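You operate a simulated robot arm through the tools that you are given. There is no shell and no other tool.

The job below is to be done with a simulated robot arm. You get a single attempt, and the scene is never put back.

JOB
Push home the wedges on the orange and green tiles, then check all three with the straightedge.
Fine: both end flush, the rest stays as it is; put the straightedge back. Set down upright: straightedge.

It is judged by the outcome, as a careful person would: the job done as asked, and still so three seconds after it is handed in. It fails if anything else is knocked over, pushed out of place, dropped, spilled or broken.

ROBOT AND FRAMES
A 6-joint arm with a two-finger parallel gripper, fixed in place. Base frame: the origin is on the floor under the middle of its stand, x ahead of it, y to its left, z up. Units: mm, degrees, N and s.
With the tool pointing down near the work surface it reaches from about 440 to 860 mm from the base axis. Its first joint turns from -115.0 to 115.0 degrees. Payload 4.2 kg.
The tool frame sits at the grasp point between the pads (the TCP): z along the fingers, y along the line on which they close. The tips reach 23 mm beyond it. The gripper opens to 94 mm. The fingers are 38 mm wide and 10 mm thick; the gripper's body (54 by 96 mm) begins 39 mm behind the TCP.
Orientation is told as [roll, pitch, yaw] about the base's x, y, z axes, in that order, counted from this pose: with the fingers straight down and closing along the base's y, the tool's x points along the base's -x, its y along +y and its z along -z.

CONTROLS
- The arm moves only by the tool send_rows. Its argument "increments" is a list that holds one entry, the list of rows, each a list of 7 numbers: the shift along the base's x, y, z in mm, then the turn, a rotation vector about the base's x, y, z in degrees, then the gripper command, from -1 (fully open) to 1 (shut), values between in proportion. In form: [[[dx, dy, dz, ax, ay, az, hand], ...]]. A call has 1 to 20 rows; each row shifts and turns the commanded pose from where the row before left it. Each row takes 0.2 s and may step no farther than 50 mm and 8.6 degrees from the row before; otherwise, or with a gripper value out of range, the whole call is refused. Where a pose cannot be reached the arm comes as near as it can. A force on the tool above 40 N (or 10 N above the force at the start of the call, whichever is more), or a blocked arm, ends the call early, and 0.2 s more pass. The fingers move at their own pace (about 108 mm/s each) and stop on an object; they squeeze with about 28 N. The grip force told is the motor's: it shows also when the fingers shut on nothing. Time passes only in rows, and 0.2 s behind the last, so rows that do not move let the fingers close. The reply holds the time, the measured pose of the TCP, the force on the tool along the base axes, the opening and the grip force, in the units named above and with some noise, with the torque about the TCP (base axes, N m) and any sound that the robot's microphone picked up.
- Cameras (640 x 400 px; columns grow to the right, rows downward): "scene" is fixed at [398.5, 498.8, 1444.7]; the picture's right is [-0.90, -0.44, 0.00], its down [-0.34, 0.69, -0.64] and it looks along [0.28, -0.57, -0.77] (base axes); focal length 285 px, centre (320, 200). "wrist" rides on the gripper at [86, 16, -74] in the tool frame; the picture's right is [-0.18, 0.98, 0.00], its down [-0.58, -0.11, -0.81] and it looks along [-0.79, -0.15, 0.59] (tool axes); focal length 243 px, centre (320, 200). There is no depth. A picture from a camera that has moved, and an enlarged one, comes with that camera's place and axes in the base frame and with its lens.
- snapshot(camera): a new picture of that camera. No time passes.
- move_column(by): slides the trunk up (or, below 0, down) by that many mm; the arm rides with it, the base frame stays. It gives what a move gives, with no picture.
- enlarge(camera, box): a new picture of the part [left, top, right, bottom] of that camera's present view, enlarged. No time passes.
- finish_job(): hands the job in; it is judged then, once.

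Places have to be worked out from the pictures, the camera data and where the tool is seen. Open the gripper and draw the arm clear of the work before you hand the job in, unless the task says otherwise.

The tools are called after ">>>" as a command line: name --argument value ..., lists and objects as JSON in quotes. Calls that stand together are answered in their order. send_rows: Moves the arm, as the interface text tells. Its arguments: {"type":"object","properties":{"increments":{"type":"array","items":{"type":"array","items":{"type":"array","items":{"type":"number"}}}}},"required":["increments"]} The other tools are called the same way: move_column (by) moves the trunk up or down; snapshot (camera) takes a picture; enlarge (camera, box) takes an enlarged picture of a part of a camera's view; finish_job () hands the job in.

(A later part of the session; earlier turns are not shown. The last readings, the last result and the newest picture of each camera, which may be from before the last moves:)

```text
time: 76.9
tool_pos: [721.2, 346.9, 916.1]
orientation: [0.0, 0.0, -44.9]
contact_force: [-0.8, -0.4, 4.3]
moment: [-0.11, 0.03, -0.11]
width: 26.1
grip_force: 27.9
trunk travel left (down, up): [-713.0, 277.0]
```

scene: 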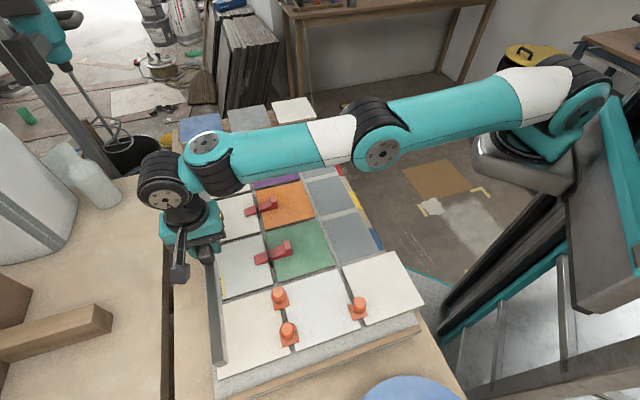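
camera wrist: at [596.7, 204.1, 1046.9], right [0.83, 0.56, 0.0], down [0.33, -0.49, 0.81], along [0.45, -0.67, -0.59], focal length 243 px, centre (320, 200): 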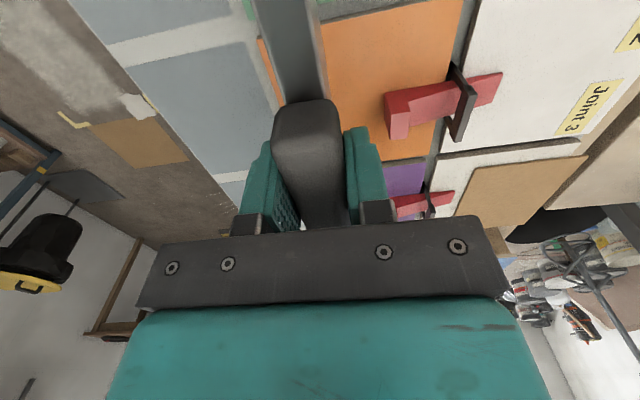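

The straightedge is seated (+4.3 N with almost no moment). I'll open the fingers gradually to release it upright.

>>> send_rows --increments '[[[0, 0, 0, 0, 0, 0, 0.45], [0, 0, 0, 0, 0, 0, 0.42], [0, 0, 0, 0, 0, 0, 0.38], [0, 0, 0, 0, 0, 0, 0.34], [0, 0, 0, 0, 0, 0, 0.28], [0, 0, 0, 0, 0, 0, 0.2], [0, 0, 0, 0, 0, 0, 0.1], [0, 0, 0, 0, 0, 0, -0.1], [0, 0, 0, 0, 0, 0, -0.3], [0, 0, 0, 0, 0, 0, -0.3], [0, 0, 0, 0, 0, 0, -0.3]]]'

>>> enlarge --camera "wrist" --box '[160, 0, 480, 200]'

>>> enlarge --camera "scene" --box '[200, 330, 280, 380]'

```text
time: 79.3
tool_pos: [720.9, 345.3, 915.9]
orientation: [0.0, 0.0, -44.9]
contact_force: [-0.2, 0.7, 0.2]
moment: [-0.01, 0.03, 0.0]
width: 61.2
grip_force: 0.1
trunk travel left (down, up): [-713.0, 277.0]
```

```text
2.00 times, centred on (320, 100) of wrist
camera zoom: at [672.1, 419.2, 990.1], right [0.82, 0.57, 0.0], down [0.34, -0.49, 0.81], along [0.46, -0.66, -0.59], focal length 485 px, centre (320, 400)
```

zoom: 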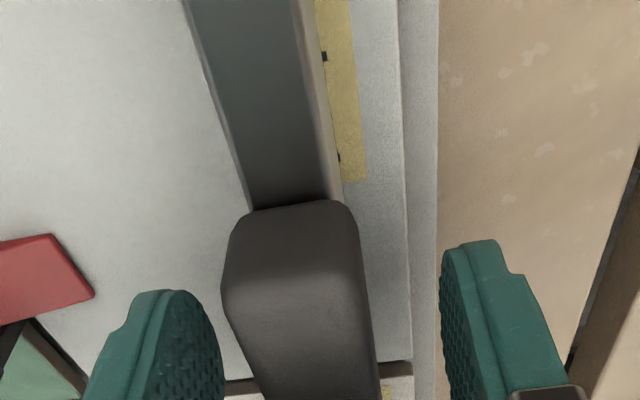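

```text
8.00 times, centred on (240, 355) of scene
camera zoom: at [398.5, 498.8, 1444.7], right [-0.9, -0.44, 0.0], down [-0.34, 0.69, -0.64], along [0.28, -0.57, -0.77], focal length 2278 px, centre (960, -1040)
```

zoom: 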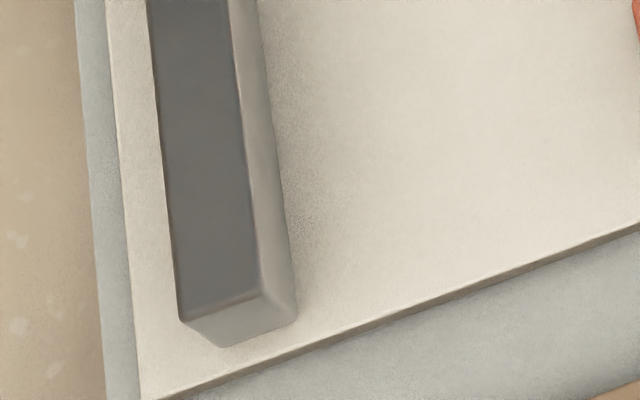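

It's released, standing upright, and the end is back within about 1 mm of where it was. I'll raise the trunk 100 mm straight up, clear of the handle.

>>> move_column --by 100

>>> send_rows --increments '[[[-30, -30, 5, 0, 0, 0, -0.3], [-30, -35, 5, 0, 0, 0, -0.3], [-30, -35, 5, 0, 0, 0, -0.3], [-25, -40, 5, 0, 0, 0, -0.3], [-20, -45, 0, 0, 0, 0, -0.3], [-20, -45, 0, 0, 0, 0, -0.3], [0, -48, 0, 0, 0, 0, -0.3], [0, -48, 0, 0, 0, 0, -0.3], [0, -48, 0, 0, 0, 0, -0.3], [0, 0, 0, 0, 0, 0, -0.3]]]'

>>> snapshot --camera "scene"

>>> enlarge --camera "scene" --box '[190, 180, 270, 230]'

>>> enlarge --camera "scene" --box '[190, 230, 270, 280]'

```text
time: 80.7
tool_pos: [721.0, 345.4, 1014.6]
orientation: [0.0, 0.0, -44.9]
contact_force: [-0.3, -0.5, -0.5]
moment: [-0.01, -0.04, -0.01]
width: 61.1
grip_force: 0.0
trunk travel left (down, up): [-813.0, 177.0]
```

```text
time: 82.9
tool_pos: [567.2, -25.6, 1031.8]
orientation: [0.0, 0.0, -44.8]
contact_force: [-0.2, -0.3, -1.1]
moment: [-0.01, -0.03, 0.05]
width: 60.8
grip_force: 0.3
trunk travel left (down, up): [-813.0, 177.0]
```

```text
taken
```

scene: 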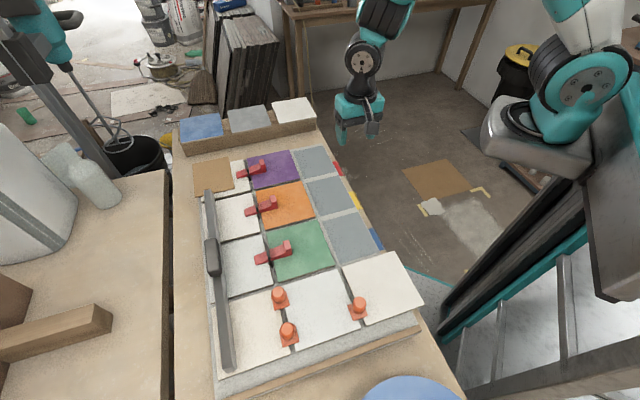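

```text
8.00 times, centred on (230, 205) of scene
camera zoom: at [398.5, 498.8, 1444.7], right [-0.9, -0.44, 0.0], down [-0.34, 0.69, -0.64], along [0.28, -0.57, -0.77], focal length 2278 px, centre (1040, 160)
```

zoom: 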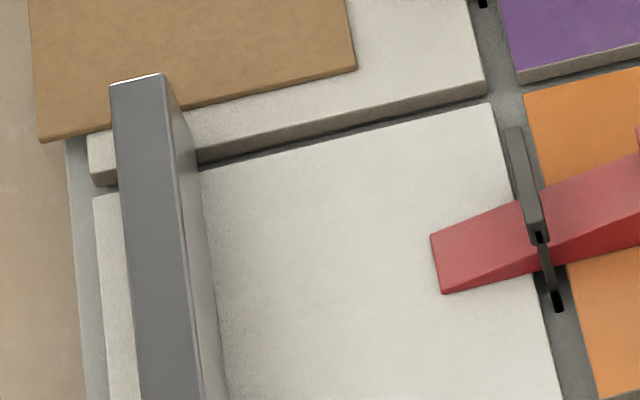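

```text
8.00 times, centred on (230, 255) of scene
camera zoom: at [398.5, 498.8, 1444.7], right [-0.9, -0.44, 0.0], down [-0.34, 0.69, -0.64], along [0.28, -0.57, -0.77], focal length 2278 px, centre (1040, -240)
```

zoom: 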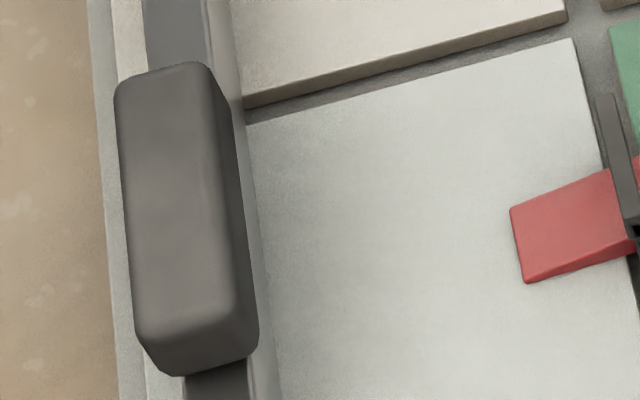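

The straightedge is back exactly in place and everything else is undisturbed. As a final assurance that both wedges are truly home, I'll give each a gentle confirmation push. First I'll go behind the orange head.

>>> send_rows --increments '[[[28.85, 36.9, -5, 0, 0, 0, 0.3], [28.85, 36.9, -5, 0, 0, 0, 1], [28.85, 36.9, -5, 0, 0, 0, 1], [28.85, 36.9, -5, 0, 0, 0, 1], [0, 0, -25, 0, 0, 0, 1], [0, 0, -25, 0, 0, 0, 1], [0, 0, 0, 0, 0, 0, 1], [0, 0, 0, 0, 0, 0, 1]]]'

>>> enlarge --camera "wrist" --box '[240, 0, 560, 200]'

```text
time: 84.7
tool_pos: [681.4, 118.2, 964.2]
orientation: [-0.1, 0.0, -44.8]
contact_force: [-0.1, -0.1, -0.5]
moment: [0.03, 0.04, 0.03]
width: 0.0
grip_force: 28.5
trunk travel left (down, up): [-813.0, 177.0]
```

```text
2.00 times, centred on (400, 100) of wrist
camera zoom: at [633.0, 192.1, 1039.0], right [0.82, 0.57, 0.0], down [0.34, -0.49, 0.81], along [0.46, -0.66, -0.59], focal length 485 px, centre (160, 400)
```

zoom: 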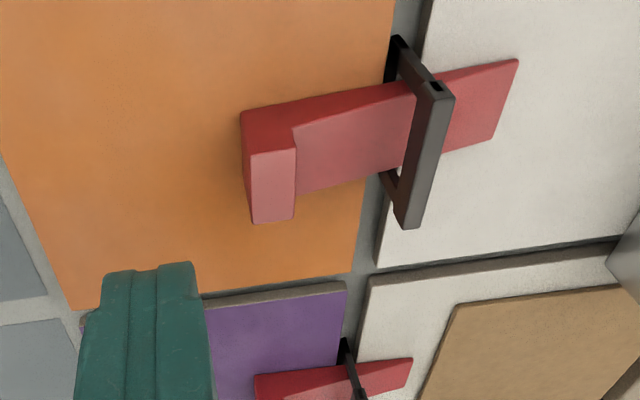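

>>> send_rows --increments '[[[0, 1.5, -25, 0, 0, 0, 1], [0, 0, -22, 0, 0, 0, 1], [0, 0, 0, 0, 0, 0, 1]]]'

>>> enlarge --camera "wrist" --box '[240, 0, 560, 200]'

>>> enlarge --camera "scene" --box '[246, 175, 326, 225]'

```text
time: 85.5
tool_pos: [681.2, 120.2, 917.6]
orientation: [0.0, 0.0, -44.9]
contact_force: [-0.1, -0.4, 0.0]
moment: [-0.01, 0.01, -0.06]
width: 0.3
grip_force: 27.8
trunk travel left (down, up): [-813.0, 177.0]
```

```text
2.00 times, centred on (400, 100) of wrist
camera zoom: at [632.1, 193.4, 992.0], right [0.82, 0.57, 0.0], down [0.33, -0.49, 0.81], along [0.46, -0.66, -0.59], focal length 485 px, centre (160, 400)
```

zoom: 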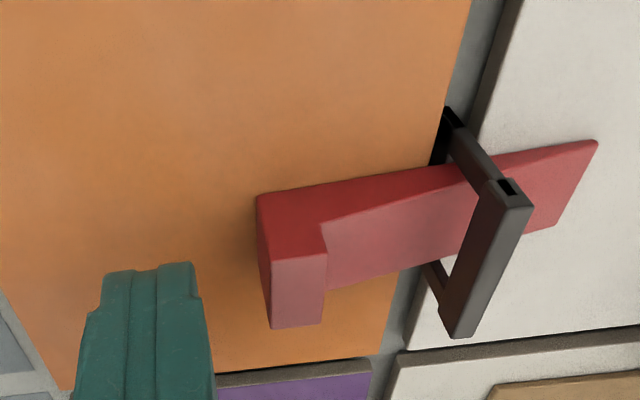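

```text
8.00 times, centred on (286, 200) of scene
camera zoom: at [398.5, 498.8, 1444.7], right [-0.9, -0.44, 0.0], down [-0.34, 0.69, -0.64], along [0.28, -0.57, -0.77], focal length 2278 px, centre (592, 200)
```

zoom: 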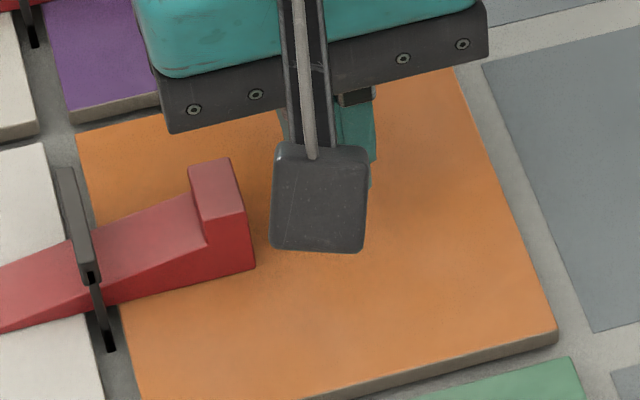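

Lined up about 15 mm behind the head. I'll lower 17 mm (tips ~6 mm above the tile) and advance 10 mm.

>>> send_rows --increments '[[[0, 0, -10, 0, 0, 0, 1], [0, 0, -7, 0, 0, 0, 1], [2.82, 2.83, 0, 0, 0, 0, 1], [2.82, 2.83, 0, 0, 0, 0, 1], [1.41, 1.42, 0, 0, 0, 0, 1], [0, 0, 0, 0, 0, 0, 1]]]'

>>> enlarge --camera "wrist" --box '[240, 0, 560, 200]'

```text
time: 86.9
tool_pos: [687.8, 128.5, 901.6]
orientation: [0.0, -0.1, -44.8]
contact_force: [-0.8, 0.4, 0.1]
moment: [0.02, -0.02, 0.01]
width: 0.0
grip_force: 27.9
trunk travel left (down, up): [-813.0, 177.0]
```

```text
2.00 times, centred on (400, 100) of wrist
camera zoom: at [639.1, 202.1, 975.7], right [0.82, 0.57, 0.0], down [0.34, -0.49, 0.81], along [0.46, -0.66, -0.59], focal length 485 px, centre (160, 400)
```

zoom: 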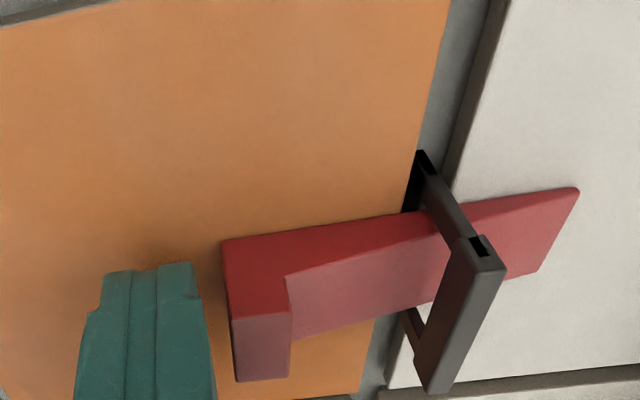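

About 5 mm of gap is left. I'll advance 4 mm, then single 1 mm steps while reading force.

>>> send_rows --increments '[[[1.41, 1.42, 0, 0, 0, 0, 1], [1.41, 1.42, 0, 0, 0, 0, 1], [0, 0, 0, 0, 0, 0, 1]]]'

>>> send_rows --increments '[[[0.71, 0.71, 0, 0, 0, 0, 1], [0, 0, 0, 0, 0, 0, 1]]]'

>>> enlarge --camera "scene" --box '[226, 175, 306, 225]'

```text
time: 87.7
tool_pos: [691.1, 131.5, 901.6]
orientation: [0.0, 0.0, -45.0]
contact_force: [0.4, -0.4, -0.6]
moment: [-0.01, 0.01, -0.05]
width: 0.0
grip_force: 28.2
trunk travel left (down, up): [-813.0, 177.0]
```

```text
time: 88.3
tool_pos: [691.0, 132.3, 902.4]
orientation: [0.0, 0.0, -45.0]
contact_force: [0.2, -0.9, -0.6]
moment: [0.04, -0.03, 0.01]
width: 0.1
grip_force: 27.8
trunk travel left (down, up): [-813.0, 177.0]
```

```text
8.00 times, centred on (266, 200) of scene
camera zoom: at [398.5, 498.8, 1444.7], right [-0.9, -0.44, 0.0], down [-0.34, 0.69, -0.64], along [0.28, -0.57, -0.77], focal length 2278 px, centre (752, 200)
```

zoom: 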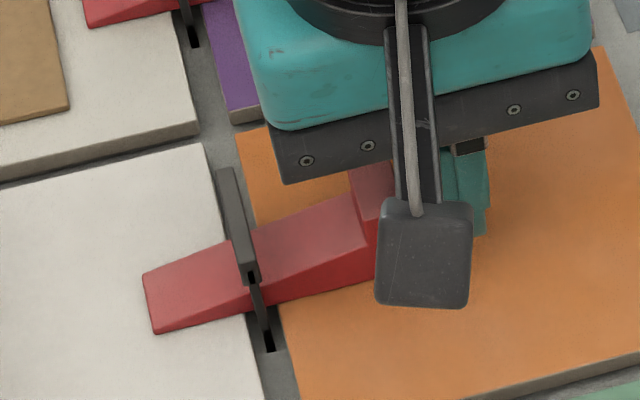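

No contact yet. I'll continue in single 1 mm steps.

>>> send_rows --increments '[[[0.71, 0.71, 0, 0, 0, 0, 1], [0, 0, 0, 0, 0, 0, 1]]]'

>>> send_rows --increments '[[[0.71, 0.71, 0, 0, 0, 0, 1], [0, 0, 0, 0, 0, 0, 1]]]'

>>> enlarge --camera "wrist" --box '[300, 90, 380, 140]'

```text
time: 88.9
tool_pos: [691.4, 133.1, 903.2]
orientation: [0.1, 0.1, -44.8]
contact_force: [-0.3, -0.1, 0.0]
moment: [0.0, -0.04, 0.0]
width: 0.0
grip_force: 28.8
trunk travel left (down, up): [-813.0, 177.0]
```

```text
time: 89.5
tool_pos: [694.3, 132.5, 902.1]
orientation: [0.0, 0.1, -44.8]
contact_force: [-0.5, -0.4, -0.5]
moment: [-0.01, 0.01, -0.01]
width: 0.0
grip_force: 27.8
trunk travel left (down, up): [-813.0, 177.0]
```

```text
8.00 times, centred on (340, 115) of wrist
camera zoom: at [644.2, 206.2, 976.9], right [0.82, 0.57, 0.0], down [0.34, -0.49, 0.81], along [0.46, -0.66, -0.59], focal length 1941 px, centre (160, 880)
```

zoom: 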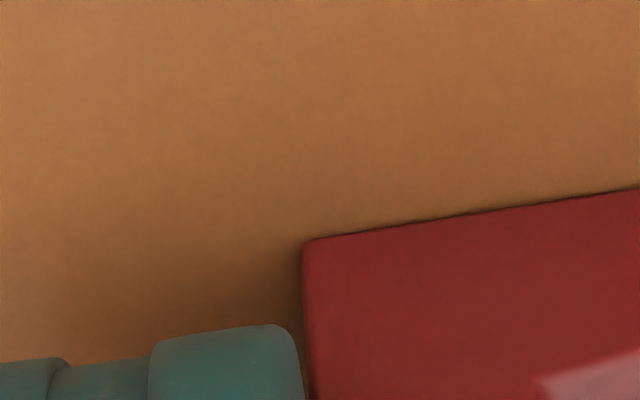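

The gap is now well under 1 mm. I'll take the next steps of 1 mm, reading force after each.

>>> send_rows --increments '[[[0.71, 0.71, 0, 0, 0, 0, 1], [0, 0, 0, 0, 0, 0, 1]]]'

>>> enlarge --camera "scene" --box '[236, 198, 268, 218]'

```text
time: 90.1
tool_pos: [694.5, 134.4, 902.2]
orientation: [0.0, 0.0, -44.9]
contact_force: [0.0, 0.5, -0.1]
moment: [-0.01, -0.02, 0.0]
width: 0.0
grip_force: 28.4
trunk travel left (down, up): [-813.0, 177.0]
```

```text
16.00 times, centred on (252, 208) of scene
camera zoom: at [398.5, 498.8, 1444.7], right [-0.9, -0.44, 0.0], down [-0.34, 0.69, -0.64], along [0.28, -0.57, -0.77], focal length 4557 px, centre (1408, 72)
```

zoom: 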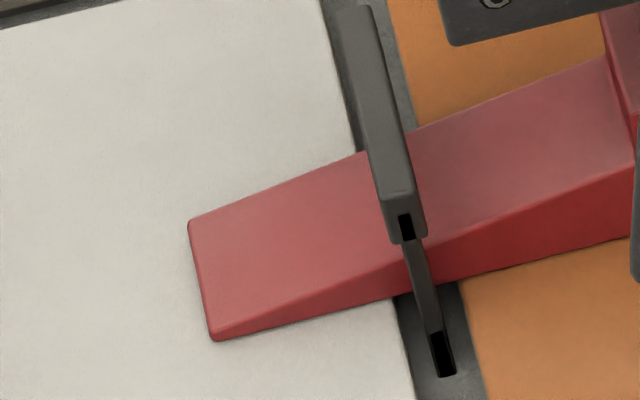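

>>> send_rows --increments '[[[0.71, 0.71, 0, 0, 0, 0, 1], [0, 0, 0, 0, 0, 0, 1]]]'

>>> enlarge --camera "scene" --box '[236, 198, 268, 218]'

```text
time: 90.7
tool_pos: [694.5, 134.5, 903.5]
orientation: [0.0, 0.0, -44.9]
contact_force: [-0.1, -0.4, -1.1]
moment: [0.0, 0.01, -0.02]
width: 0.1
grip_force: 27.7
trunk travel left (down, up): [-813.0, 177.0]
```

```text
16.00 times, centred on (252, 208) of scene
camera zoom: at [398.5, 498.8, 1444.7], right [-0.9, -0.44, 0.0], down [-0.34, 0.69, -0.64], along [0.28, -0.57, -0.77], focal length 4557 px, centre (1408, 72)
```

zoom: 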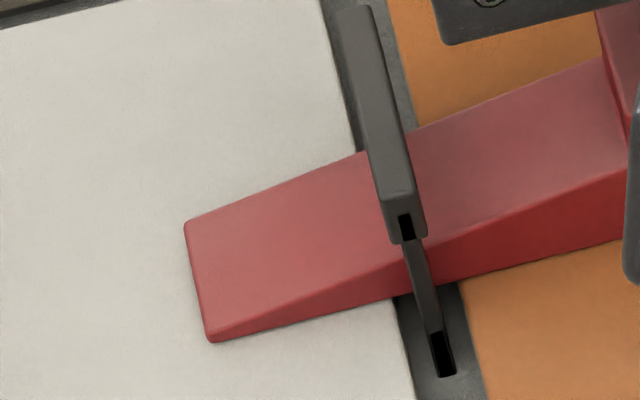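

The wedge slid about 0.6 mm with hardly any force, so there's no hard stop yet. I'll take another 1 mm step.

>>> send_rows --increments '[[[0.71, 0.71, 0, 0, 0, 0, 1], [0, 0, 0, 0, 0, 0, 1]]]'

>>> enlarge --camera "scene" --box '[236, 198, 268, 218]'

>>> enlarge --camera "scene" --box '[290, 198, 322, 218]'

```text
time: 91.3
tool_pos: [695.3, 133.7, 904.0]
orientation: [-0.1, -0.1, -44.9]
contact_force: [-5.5, -2.1, -1.6]
moment: [-0.05, 0.04, -0.01]
width: 0.0
grip_force: 27.9
trunk travel left (down, up): [-813.0, 177.0]
```

```text
16.00 times, centred on (252, 208) of scene
camera zoom: at [398.5, 498.8, 1444.7], right [-0.9, -0.44, 0.0], down [-0.34, 0.69, -0.64], along [0.28, -0.57, -0.77], focal length 4557 px, centre (1408, 72)
```

zoom: 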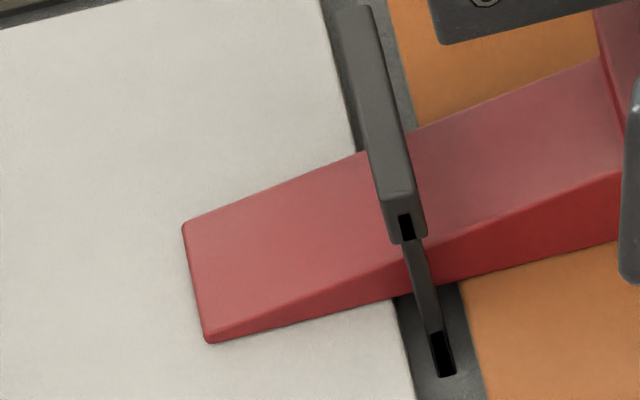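

```text
16.00 times, centred on (306, 208) of scene
camera zoom: at [398.5, 498.8, 1444.7], right [-0.9, -0.44, 0.0], down [-0.34, 0.69, -0.64], along [0.28, -0.57, -0.77], focal length 4557 px, centre (544, 72)
```

zoom: 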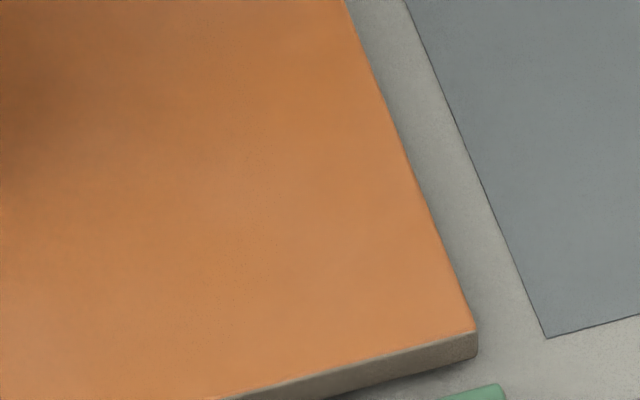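

Force has risen to about 6 N while the wedge moved only about 0.3 mm, so a stop may be near. One more step.

>>> send_rows --increments '[[[0.71, 0.71, 0, 0, 0, 0, 1], [0, 0, 0, 0, 0, 0, 1]]]'

>>> enlarge --camera "scene" --box '[236, 198, 268, 218]'

```text
time: 91.9
tool_pos: [695.5, 135.3, 902.7]
orientation: [-0.2, 0.1, -44.9]
contact_force: [-11.7, -7.6, 4.6]
moment: [-0.1, 0.15, -0.01]
width: 0.1
grip_force: 28.6
trunk travel left (down, up): [-813.0, 177.0]
```

```text
16.00 times, centred on (252, 208) of scene
camera zoom: at [398.5, 498.8, 1444.7], right [-0.9, -0.44, 0.0], down [-0.34, 0.69, -0.64], along [0.28, -0.57, -0.77], focal length 4557 px, centre (1408, 72)
```

zoom: 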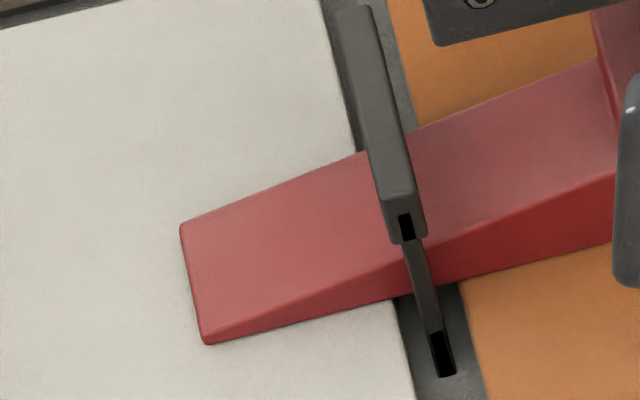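

Force jumped to about 14 N with essentially no movement, so that's the firm stop and orange is fully home. I'll back off, lift, and do the same confirmation on green.

>>> send_rows --increments '[[[-3.5, -3.5, 0, 0, 0, 0, 1], [-5.65, -5.7, 0, 0, 0, 0, 1], [-5.65, -5.7, 5, 0, 0, 0, 1], [0, 0, 25, 0, 0, 0, 1], [0, 0, 25, 0, 0, 0, 1], [-24.4, 25, 0, 0, 0, 0, 1], [-24.4, 25, 0, 0, 0, 0, 1], [-24.4, 25, 0, 0, 0, 0, 1], [-24.4, 25, 0, 0, 0, 0, 1], [0, 0, 0, 0, 0, 0, 1], [0, 0, 0, 0, 0, 0, 1]]]'

>>> enlarge --camera "wrist" --box '[240, 0, 560, 200]'

>>> enlarge --camera "scene" --box '[226, 175, 306, 225]'

```text
time: 94.3
tool_pos: [583.6, 222.0, 958.0]
orientation: [0.0, 0.0, -44.9]
contact_force: [1.4, -0.6, 0.6]
moment: [-0.01, 0.0, 0.03]
width: 0.0
grip_force: 28.2
trunk travel left (down, up): [-813.0, 177.0]
```

```text
2.00 times, centred on (400, 100) of wrist
camera zoom: at [535.0, 294.3, 1031.6], right [0.82, 0.57, 0.0], down [0.34, -0.49, 0.81], along [0.46, -0.66, -0.59], focal length 485 px, centre (160, 400)
```

zoom: 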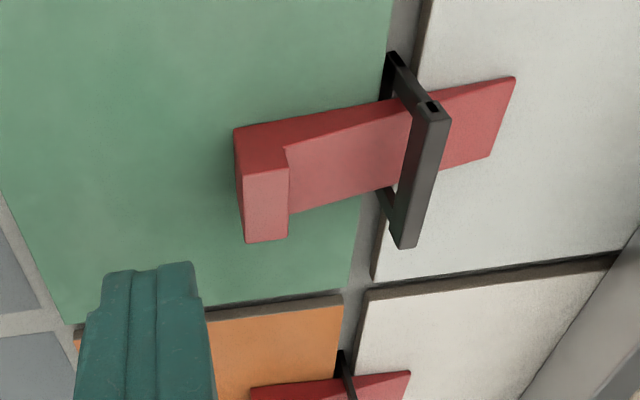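

```text
8.00 times, centred on (266, 200) of scene
camera zoom: at [398.5, 498.8, 1444.7], right [-0.9, -0.44, 0.0], down [-0.34, 0.69, -0.64], along [0.28, -0.57, -0.77], focal length 2278 px, centre (752, 200)
```

zoom: 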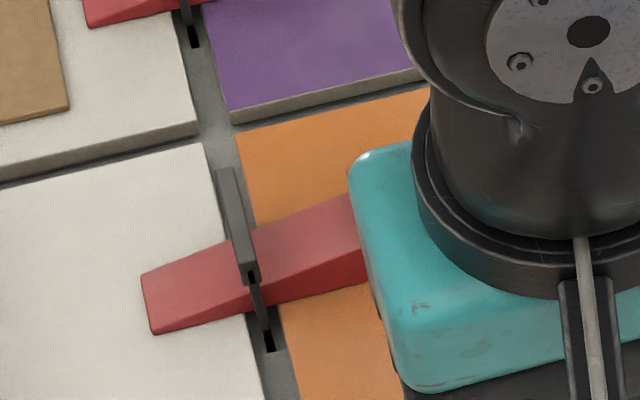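

Lined up behind green the same way. I'll lower in stages.

>>> send_rows --increments '[[[0, 0, -20, 0, 0, 0, 1], [0, 0, -20, 0, 0, 0, 1], [0, 0, 0, 0, 0, 0, 1]]]'

>>> enlarge --camera "wrist" --box '[240, 0, 560, 200]'

```text
time: 95.1
tool_pos: [583.9, 218.8, 915.7]
orientation: [0.0, 0.1, -45.0]
contact_force: [-0.7, 0.0, -0.1]
moment: [-0.02, -0.05, 0.04]
width: 0.1
grip_force: 28.0
trunk travel left (down, up): [-813.0, 177.0]
```

```text
2.00 times, centred on (400, 100) of wrist
camera zoom: at [535.5, 292.9, 989.5], right [0.82, 0.57, 0.0], down [0.33, -0.49, 0.81], along [0.46, -0.66, -0.59], focal length 485 px, centre (160, 400)
```

zoom: 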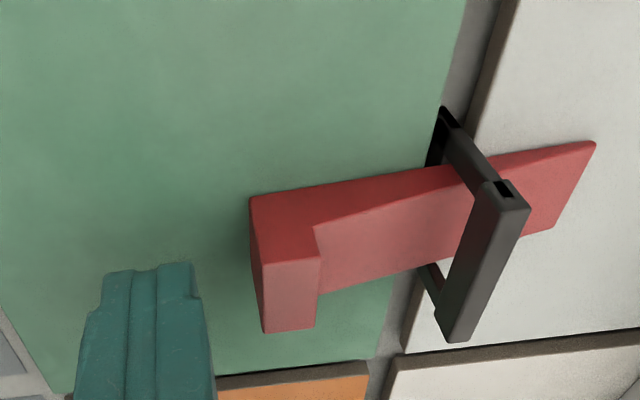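

>>> send_rows --increments '[[[0, 0, -8, 0, 0, 0, 1], [0, 0, -6, 0, 0, 0, 1], [2.82, 2.83, 0, 0, 0, 0, 1], [2.82, 2.83, 0, 0, 0, 0, 1], [1.41, 1.42, 0, 0, 0, 0, 1], [0, 0, 0, 0, 0, 0, 1]]]'

>>> enlarge --camera "wrist" --box '[240, 0, 560, 200]'

>>> enlarge --camera "scene" --box '[252, 246, 284, 266]'

```text
time: 96.5
tool_pos: [590.7, 225.8, 902.4]
orientation: [0.0, 0.0, -44.8]
contact_force: [-0.1, 0.3, -0.1]
moment: [0.02, 0.02, 0.03]
width: 0.2
grip_force: 28.3
trunk travel left (down, up): [-813.0, 177.0]
```

```text
2.00 times, centred on (400, 100) of wrist
camera zoom: at [542.1, 300.6, 976.7], right [0.82, 0.57, 0.0], down [0.34, -0.49, 0.81], along [0.46, -0.66, -0.59], focal length 485 px, centre (160, 400)
```

zoom: 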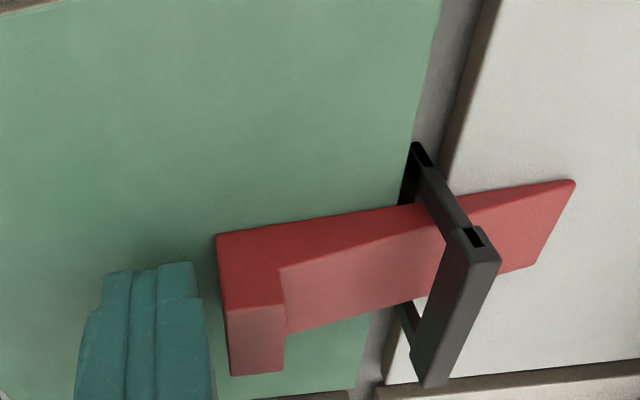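

```text
16.00 times, centred on (268, 256) of scene
camera zoom: at [398.5, 498.8, 1444.7], right [-0.9, -0.44, 0.0], down [-0.34, 0.69, -0.64], along [0.28, -0.57, -0.77], focal length 4557 px, centre (1152, -696)
```

zoom: 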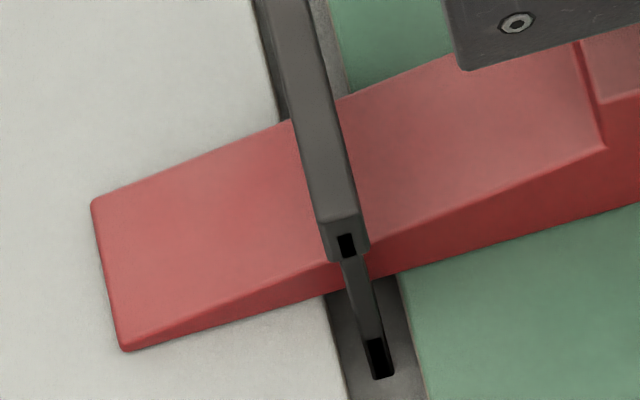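

About 4 mm to contact. I'll advance 3 mm then step 1 mm at a time.

>>> send_rows --increments '[[[1.06, 1.06, 0, 0, 0, 0, 1], [1.06, 1.06, 0, 0, 0, 0, 1], [0, 0, 0, 0, 0, 0, 1]]]'

>>> send_rows --increments '[[[0.71, 0.71, 0, 0, 0, 0, 1], [0, 0, 0, 0, 0, 0, 1]]]'

>>> send_rows --increments '[[[0.71, 0.71, 0, 0, 0, 0, 1], [0, 0, 0, 0, 0, 0, 1]]]'

>>> enlarge --camera "scene" --box '[252, 246, 284, 266]'

```text
time: 97.3
tool_pos: [594.4, 229.6, 902.5]
orientation: [0.0, -0.1, -44.9]
contact_force: [1.1, -0.2, 0.2]
moment: [0.02, 0.01, -0.01]
width: 0.1
grip_force: 27.9
trunk travel left (down, up): [-813.0, 177.0]
```

```text
time: 97.9
tool_pos: [593.9, 230.7, 902.7]
orientation: [0.0, 0.0, -44.9]
contact_force: [-0.1, 0.2, -0.3]
moment: [0.05, 0.01, 0.02]
width: 0.1
grip_force: 28.3
trunk travel left (down, up): [-813.0, 177.0]
```

```text
time: 98.5
tool_pos: [595.5, 230.2, 902.8]
orientation: [0.0, 0.0, -44.9]
contact_force: [0.1, 0.8, -0.8]
moment: [-0.01, 0.0, 0.0]
width: 0.0
grip_force: 28.4
trunk travel left (down, up): [-813.0, 177.0]
```

```text
16.00 times, centred on (268, 256) of scene
camera zoom: at [398.5, 498.8, 1444.7], right [-0.9, -0.44, 0.0], down [-0.34, 0.69, -0.64], along [0.28, -0.57, -0.77], focal length 4557 px, centre (1152, -696)
```

zoom: 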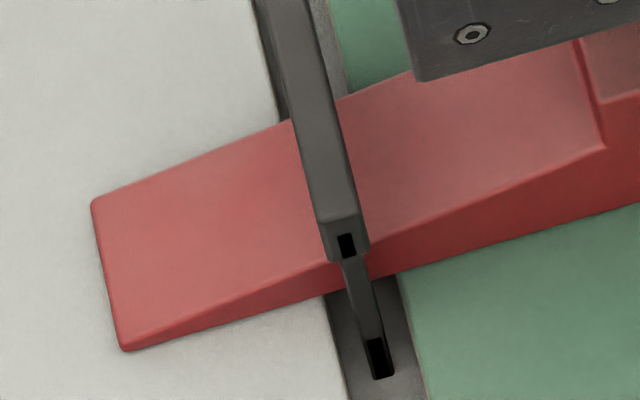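

Not touching yet; I'll continue 1 mm at a time.

>>> send_rows --increments '[[[0.71, 0.71, 0, 0, 0, 0, 1], [0, 0, 0, 0, 0, 0, 1]]]'

>>> enlarge --camera "scene" --box '[252, 246, 284, 266]'

>>> enlarge --camera "wrist" --box '[300, 90, 380, 140]'

```text
time: 99.1
tool_pos: [594.7, 231.4, 902.8]
orientation: [0.1, 0.0, -44.8]
contact_force: [1.0, -0.3, 0.8]
moment: [0.02, 0.02, 0.02]
width: 0.1
grip_force: 28.0
trunk travel left (down, up): [-813.0, 177.0]
```

```text
16.00 times, centred on (268, 256) of scene
camera zoom: at [398.5, 498.8, 1444.7], right [-0.9, -0.44, 0.0], down [-0.34, 0.69, -0.64], along [0.28, -0.57, -0.77], focal length 4557 px, centre (1152, -696)
```

zoom: 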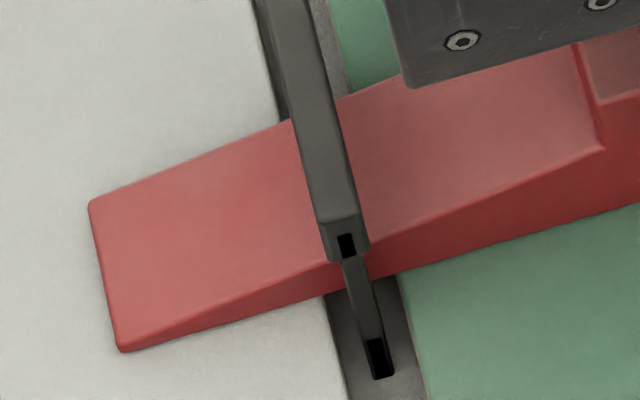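

```text
8.00 times, centred on (340, 115) of wrist
camera zoom: at [546.7, 305.8, 976.9], right [0.82, 0.57, 0.0], down [0.34, -0.49, 0.81], along [0.46, -0.66, -0.59], focal length 1941 px, centre (160, 880)
```

zoom: 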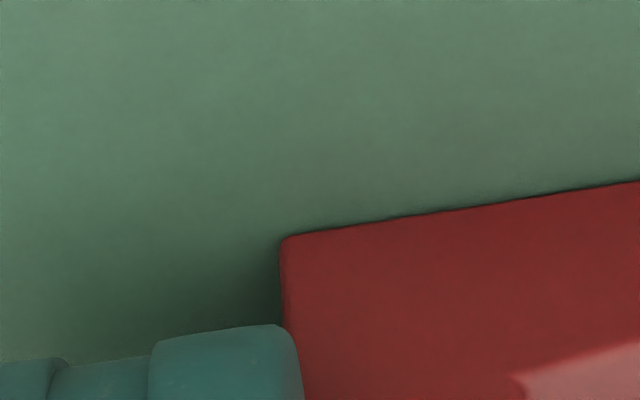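

In contact, and the wedge is just starting to move. I'll continue.

>>> send_rows --increments '[[[0.71, 0.71, 0, 0, 0, 0, 1], [0, 0, 0, 0, 0, 0, 1]]]'

>>> enlarge --camera "scene" --box '[252, 246, 284, 266]'

```text
time: 99.7
tool_pos: [595.4, 231.4, 902.0]
orientation: [0.0, 0.0, -44.9]
contact_force: [-1.1, -1.9, -0.6]
moment: [-0.04, 0.0, -0.03]
width: 0.0
grip_force: 27.6
trunk travel left (down, up): [-813.0, 177.0]
```

```text
16.00 times, centred on (268, 256) of scene
camera zoom: at [398.5, 498.8, 1444.7], right [-0.9, -0.44, 0.0], down [-0.34, 0.69, -0.64], along [0.28, -0.57, -0.77], focal length 4557 px, centre (1152, -696)
```

zoom: 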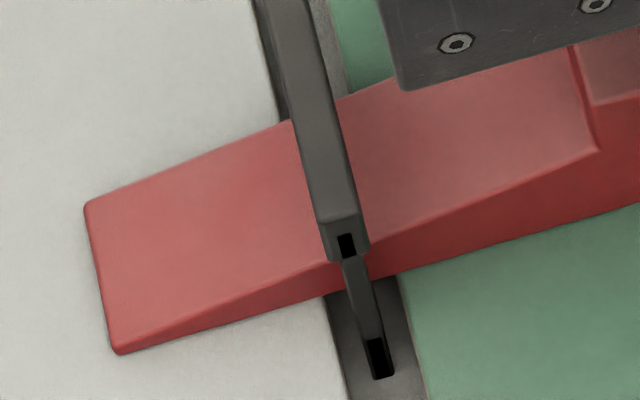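

The wedge has moved about 1 mm from its earlier position, with force still low at about 2 N. Next step.

>>> send_rows --increments '[[[0.71, 0.71, 0, 0, 0, 0, 1], [0, 0, 0, 0, 0, 0, 1]]]'

>>> enlarge --camera "scene" --box '[252, 246, 284, 266]'

```text
time: 100.3
tool_pos: [596.4, 233.0, 902.6]
orientation: [-0.1, 0.0, -44.9]
contact_force: [-5.4, -6.5, -0.4]
moment: [-0.08, 0.08, -0.05]
width: 0.0
grip_force: 27.7
trunk travel left (down, up): [-813.0, 177.0]
```

```text
16.00 times, centred on (268, 256) of scene
camera zoom: at [398.5, 498.8, 1444.7], right [-0.9, -0.44, 0.0], down [-0.34, 0.69, -0.64], along [0.28, -0.57, -0.77], focal length 4557 px, centre (1152, -696)
```

zoom: 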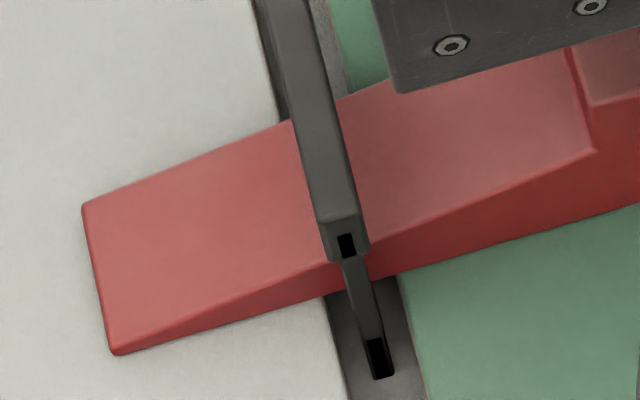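

Force is now about 8.5 N and the wedge is slowing down. One more step to confirm the stop.

>>> send_rows --increments '[[[0.71, 0.71, 0, 0, 0, 0, 1], [0, 0, 0, 0, 0, 0, 1]]]'

>>> enlarge --camera "scene" --box '[252, 246, 284, 266]'

```text
time: 100.9
tool_pos: [596.8, 232.6, 903.4]
orientation: [-0.1, -0.1, -44.9]
contact_force: [-8.1, -10.0, -3.8]
moment: [-0.13, 0.13, -0.06]
width: 0.0
grip_force: 28.2
trunk travel left (down, up): [-813.0, 177.0]
```

```text
16.00 times, centred on (268, 256) of scene
camera zoom: at [398.5, 498.8, 1444.7], right [-0.9, -0.44, 0.0], down [-0.34, 0.69, -0.64], along [0.28, -0.57, -0.77], focal length 4557 px, centre (1152, -696)
```

zoom: 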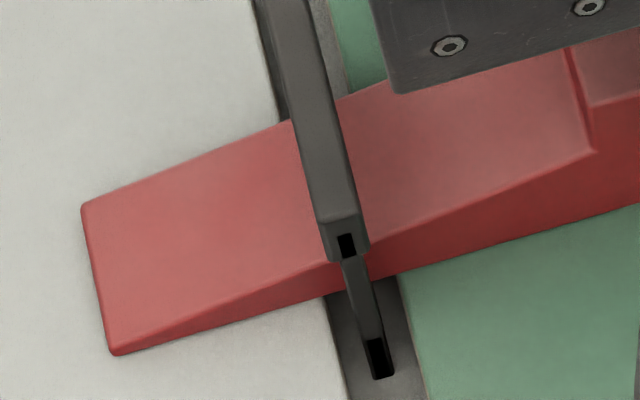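

Force is about 13 N with no further movement, so green is also firmly home. I'll back off and inspect both tiles again.

>>> send_rows --increments '[[[-3.5, -3.5, 0, 0, 0, 0, 1], [-5.65, -5.7, 0, 0, 0, 0, 1], [-5.65, -5.7, 5, 0, 0, 0, 1], [-10, -10, 25, 0, 0, 0, 1], [-20, -20, 25, 0, 0, 0, 1], [-30, -30, 20, 0, 0, 0, 1], [-10, -45, 10, 0, 0, 0, 1], [0, -45, 0, 0, 0, 0, 1], [0, -45, 0, 0, 0, 0, 1], [0, 0, 0, 0, 0, 0, 1]]]'

>>> enlarge --camera "scene" --box '[226, 140, 330, 205]'

>>> enlarge --camera "scene" --box '[240, 205, 344, 270]'

>>> snapshot --camera "scene"

```text
time: 103.1
tool_pos: [511.5, 22.4, 986.7]
orientation: [0.0, 0.0, -44.9]
contact_force: [0.5, 0.0, 0.2]
moment: [-0.02, -0.03, 0.0]
width: 0.0
grip_force: 27.8
trunk travel left (down, up): [-813.0, 177.0]
```

```text
6.15 times, centred on (278, 172) of scene
camera zoom: at [398.5, 498.8, 1444.7], right [-0.9, -0.44, 0.0], down [-0.34, 0.69, -0.64], along [0.28, -0.57, -0.77], focal length 1753 px, centre (578, 369)
```

zoom: 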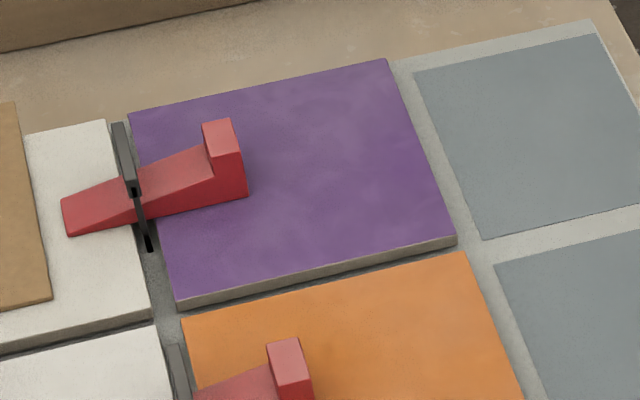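

```text
6.15 times, centred on (292, 238) of scene
camera zoom: at [398.5, 498.8, 1444.7], right [-0.9, -0.44, 0.0], down [-0.34, 0.69, -0.64], along [0.28, -0.57, -0.77], focal length 1753 px, centre (492, -31)
```

zoom: 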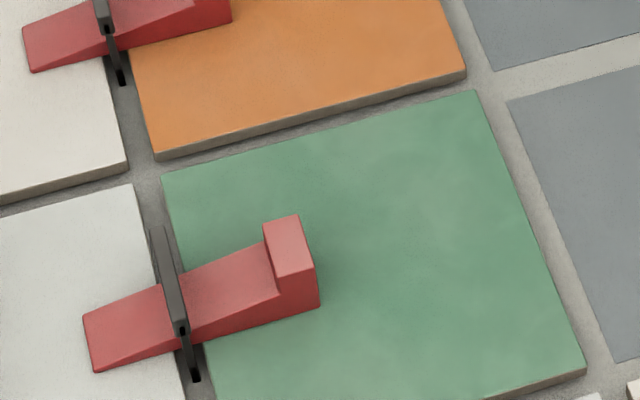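

```text
taken
```

scene: 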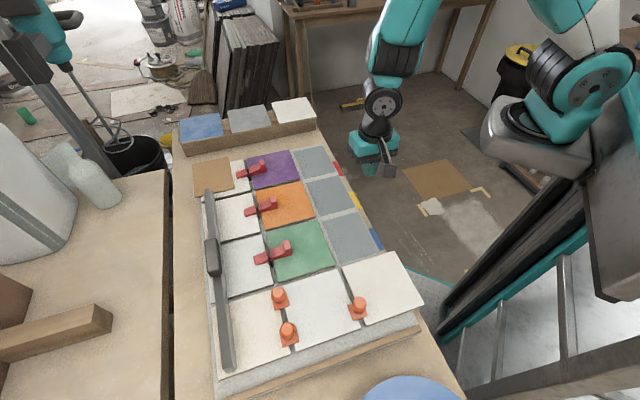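

Both are seated. Because I nudged the wedges after the first check, I'll repeat the straightedge check so it follows the final wedge positions. First I'll go back over the straightedge handle.

>>> send_rows --increments '[[[26.2, 40.45, 3.7, 0, 0, 0, 1], [26.2, 40.45, 3.7, 0, 0, 0, 1], [26.2, 40.45, 3.7, 0, 0, 0, 1], [26.2, 40.45, 3.7, 0, 0, 0, 0.5], [26.2, 40.45, 3.7, 0, 0, 0, 0], [26.2, 40.45, 3.7, 0, 0, 0, -0.3], [26.2, 40.45, 3.7, 0, 0, 0, -0.3], [26.1, 40.45, 3.6, 0, 0, 0, -0.3], [0, 0, 0, 0, 0, 0, -0.3], [0, 0, 0, 0, 0, 0, -0.3]]]'

>>> snapshot --camera "wrist"

```text
time: 105.3
tool_pos: [720.0, 346.8, 1018.6]
orientation: [0.0, 0.0, -44.8]
contact_force: [0.7, -0.5, -0.2]
moment: [-0.02, 0.01, -0.02]
width: 61.1
grip_force: 0.2
trunk travel left (down, up): [-813.0, 177.0]
```

```text
taken
camera wrist: at [670.9, 421.0, 1092.3], right [0.82, 0.57, 0.0], down [0.34, -0.49, 0.81], along [0.46, -0.66, -0.59], focal length 243 px, centre (320, 200)
```

wrist: 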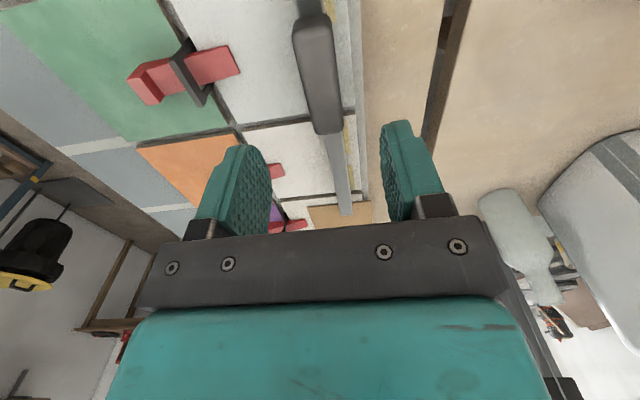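

>>> send_rows --increments '[[[1.2, -1.8, 0, 0, 0, 0, -0.3], [0, 0, 0, 0, 0, 0, -0.3]]]'

>>> move_column --by -88

>>> enlarge --camera "wrist" --box '[160, 0, 480, 200]'

```text
time: 105.9
tool_pos: [721.2, 346.0, 1018.0]
orientation: [0.0, 0.0, -44.9]
contact_force: [1.0, 0.5, 1.1]
moment: [-0.05, 0.01, 0.01]
width: 61.3
grip_force: 0.0
trunk travel left (down, up): [-813.0, 177.0]
```

```text
time: 107.1
tool_pos: [722.3, 345.8, 930.3]
orientation: [0.0, -0.1, -44.9]
contact_force: [0.3, -0.5, -0.5]
moment: [0.0, -0.01, 0.0]
width: 61.1
grip_force: 0.1
trunk travel left (down, up): [-725.0, 265.0]
```

```text
2.00 times, centred on (320, 100) of wrist
camera zoom: at [672.8, 419.2, 1004.9], right [0.82, 0.57, 0.0], down [0.33, -0.49, 0.81], along [0.46, -0.66, -0.59], focal length 485 px, centre (320, 400)
```

zoom: 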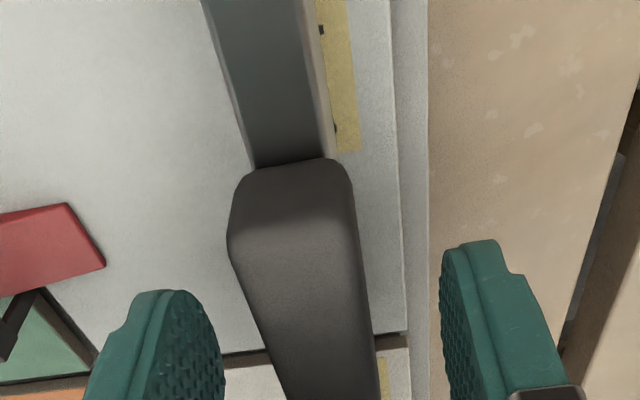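

Centred as before. I'll lower the last 14.5 mm and grip gently.

>>> move_column --by -14.5

>>> send_rows --increments '[[[0, 0, 0, 0, 0, 0, 0.0], [0, 0, 0, 0, 0, 0, 0.2], [0, 0, 0, 0, 0, 0, 0.35], [0, 0, 0, 0, 0, 0, 0.4], [0, 0, 0, 0, 0, 0, 0.44], [0, 0, 0, 0, 0, 0, 0.48], [0, 0, 0, 0, 0, 0, 1], [0, 0, 0, 0, 0, 0, 1], [0, 0, 0, 0, 0, 0, 1]]]'

>>> enlarge --camera "wrist" --box '[160, 0, 480, 200]'

>>> enlarge --camera "scene" --box '[200, 330, 280, 380]'

```text
time: 107.7
tool_pos: [722.5, 345.5, 916.0]
orientation: [-0.1, 0.0, -45.0]
contact_force: [-0.3, 0.5, 0.2]
moment: [0.01, -0.01, -0.01]
width: 61.2
grip_force: 0.1
trunk travel left (down, up): [-710.0, 280.0]
```

```text
time: 109.7
tool_pos: [721.4, 345.7, 916.3]
orientation: [-0.1, 0.0, -44.8]
contact_force: [-1.0, -1.3, 0.1]
moment: [-0.03, 0.05, -0.04]
width: 25.9
grip_force: 27.6
trunk travel left (down, up): [-710.0, 280.0]
```

```text
2.00 times, centred on (320, 100) of wrist
camera zoom: at [672.8, 419.1, 990.4], right [0.82, 0.57, 0.0], down [0.33, -0.49, 0.81], along [0.46, -0.66, -0.59], focal length 485 px, centre (320, 400)
```

zoom: 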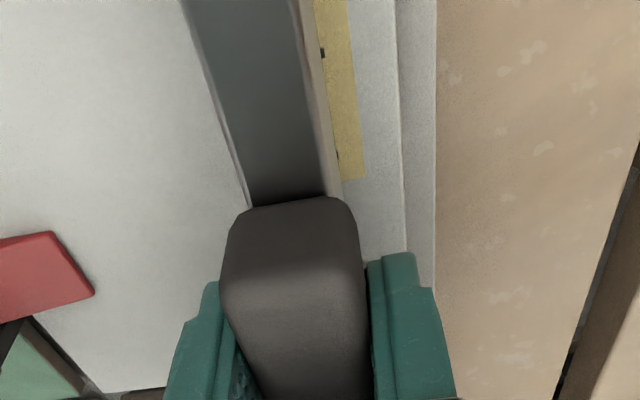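

```text
8.00 times, centred on (240, 355) of scene
camera zoom: at [398.5, 498.8, 1444.7], right [-0.9, -0.44, 0.0], down [-0.34, 0.69, -0.64], along [0.28, -0.57, -0.77], focal length 2278 px, centre (960, -1040)
```

zoom: 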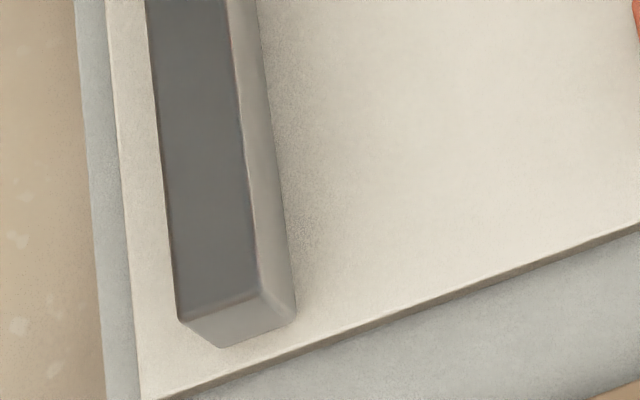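

Gripped with no shift. I'll lift 60 mm with the trunk, then carry it to a line spanning purple, orange and green and all three labelled joints.

>>> move_column --by 60

>>> send_rows --increments '[[[-11.55, -36.8, 3, 0, 0, 0, 1], [-11.55, -36.8, 3, 0, 0, 0, 1], [-11.55, -36.8, 3, 0, 0, 0, 1], [-11.55, -36.8, 3, 0, 0, 0, 1], [-11.55, -36.8, 0, 0, 0, 0, 1], [-11.55, -36.7, 0, 0, 0, 0, 1], [0, 0, 0, 0, 0, 0, 1], [0, 0, 0, 0, 0, 0, 1]]]'

>>> snapshot --camera "scene"

>>> snapshot --camera "wrist"

```text
time: 110.7
tool_pos: [722.0, 345.4, 976.0]
orientation: [0.0, 0.0, -44.9]
contact_force: [-0.6, -0.2, -2.8]
moment: [-0.01, -0.03, 0.02]
width: 25.9
grip_force: 27.6
trunk travel left (down, up): [-770.0, 220.0]
```

```text
time: 112.5
tool_pos: [652.0, 128.5, 985.3]
orientation: [0.1, 0.0, -44.9]
contact_force: [0.5, 0.7, -2.3]
moment: [-0.01, 0.0, 0.0]
width: 25.8
grip_force: 27.6
trunk travel left (down, up): [-770.0, 220.0]
```

```text
taken
```

scene: 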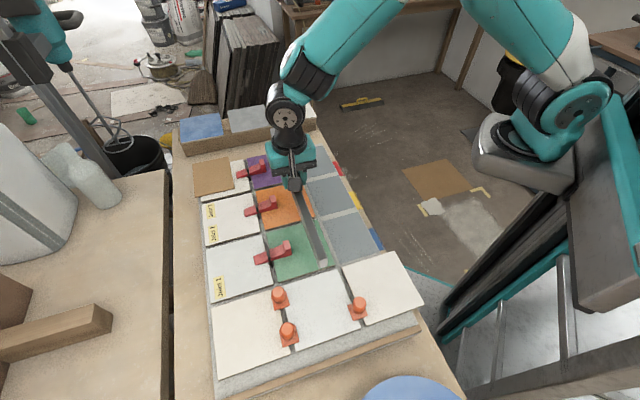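

```text
taken
camera wrist: at [602.3, 201.2, 1060.0], right [0.82, 0.57, 0.0], down [0.34, -0.49, 0.81], along [0.46, -0.66, -0.59], focal length 243 px, centre (320, 200)
```

wrist: 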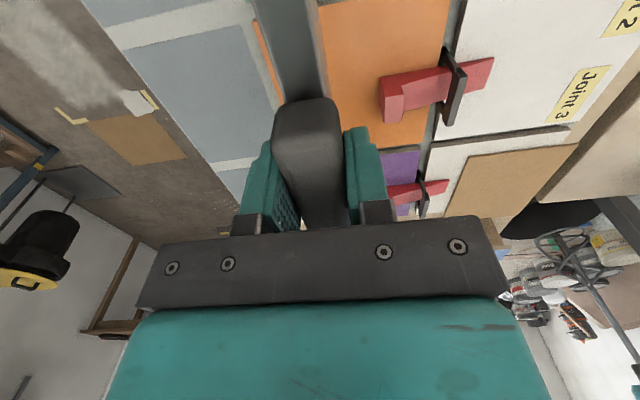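

Positioned well. I'll lower to about 7 mm above the tiles.

>>> send_rows --increments '[[[0, 0, -15, 0, 0, 0, 1], [0, 0, -15, 0, 0, 0, 1], [0, 0, -15, 0, 0, 0, 1], [0, 0, -12, 0, 0, 0, 1], [0, 0, -5, 0, 0, 0, 1], [0, 0, 0, 0, 0, 0, 1], [0, 0, 0, 0, 0, 0, 1]]]'

>>> enlarge --camera "scene" --box '[240, 195, 368, 275]'

>>> enlarge --camera "wrist" --box '[160, 0, 480, 200]'

```text
time: 114.1
tool_pos: [653.1, 126.5, 924.3]
orientation: [0.0, 0.0, -45.0]
contact_force: [0.0, 1.2, -2.1]
moment: [0.02, 0.01, 0.03]
width: 25.8
grip_force: 28.2
trunk travel left (down, up): [-770.0, 220.0]
```

```text
5.00 times, centred on (304, 235) of scene
camera zoom: at [398.5, 498.8, 1444.7], right [-0.9, -0.44, 0.0], down [-0.34, 0.69, -0.64], along [0.28, -0.57, -0.77], focal length 1424 px, centre (400, 25)
```

zoom: 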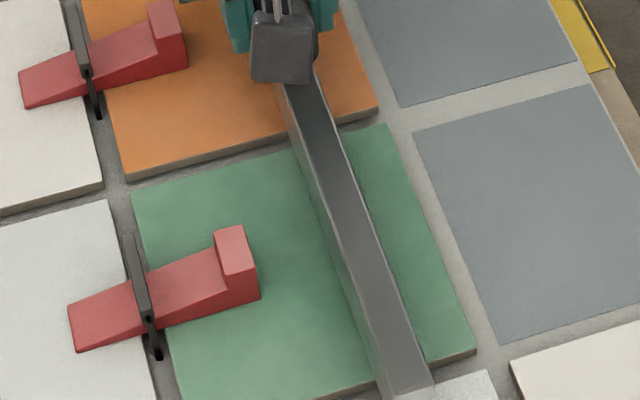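

```text
2.00 times, centred on (320, 100) of wrist
camera zoom: at [603.7, 199.9, 999.5], right [0.82, 0.57, 0.0], down [0.34, -0.49, 0.81], along [0.46, -0.66, -0.59], focal length 485 px, centre (320, 400)
```

zoom: 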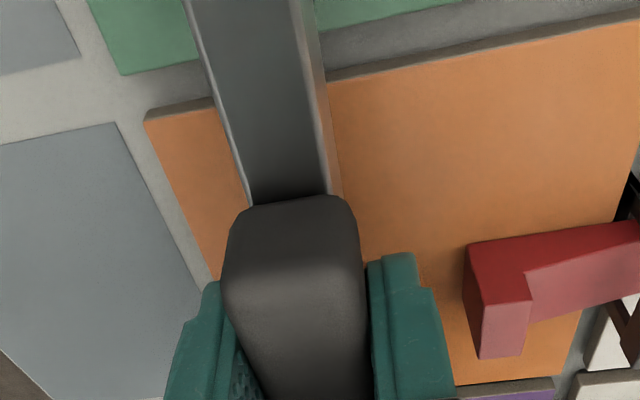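

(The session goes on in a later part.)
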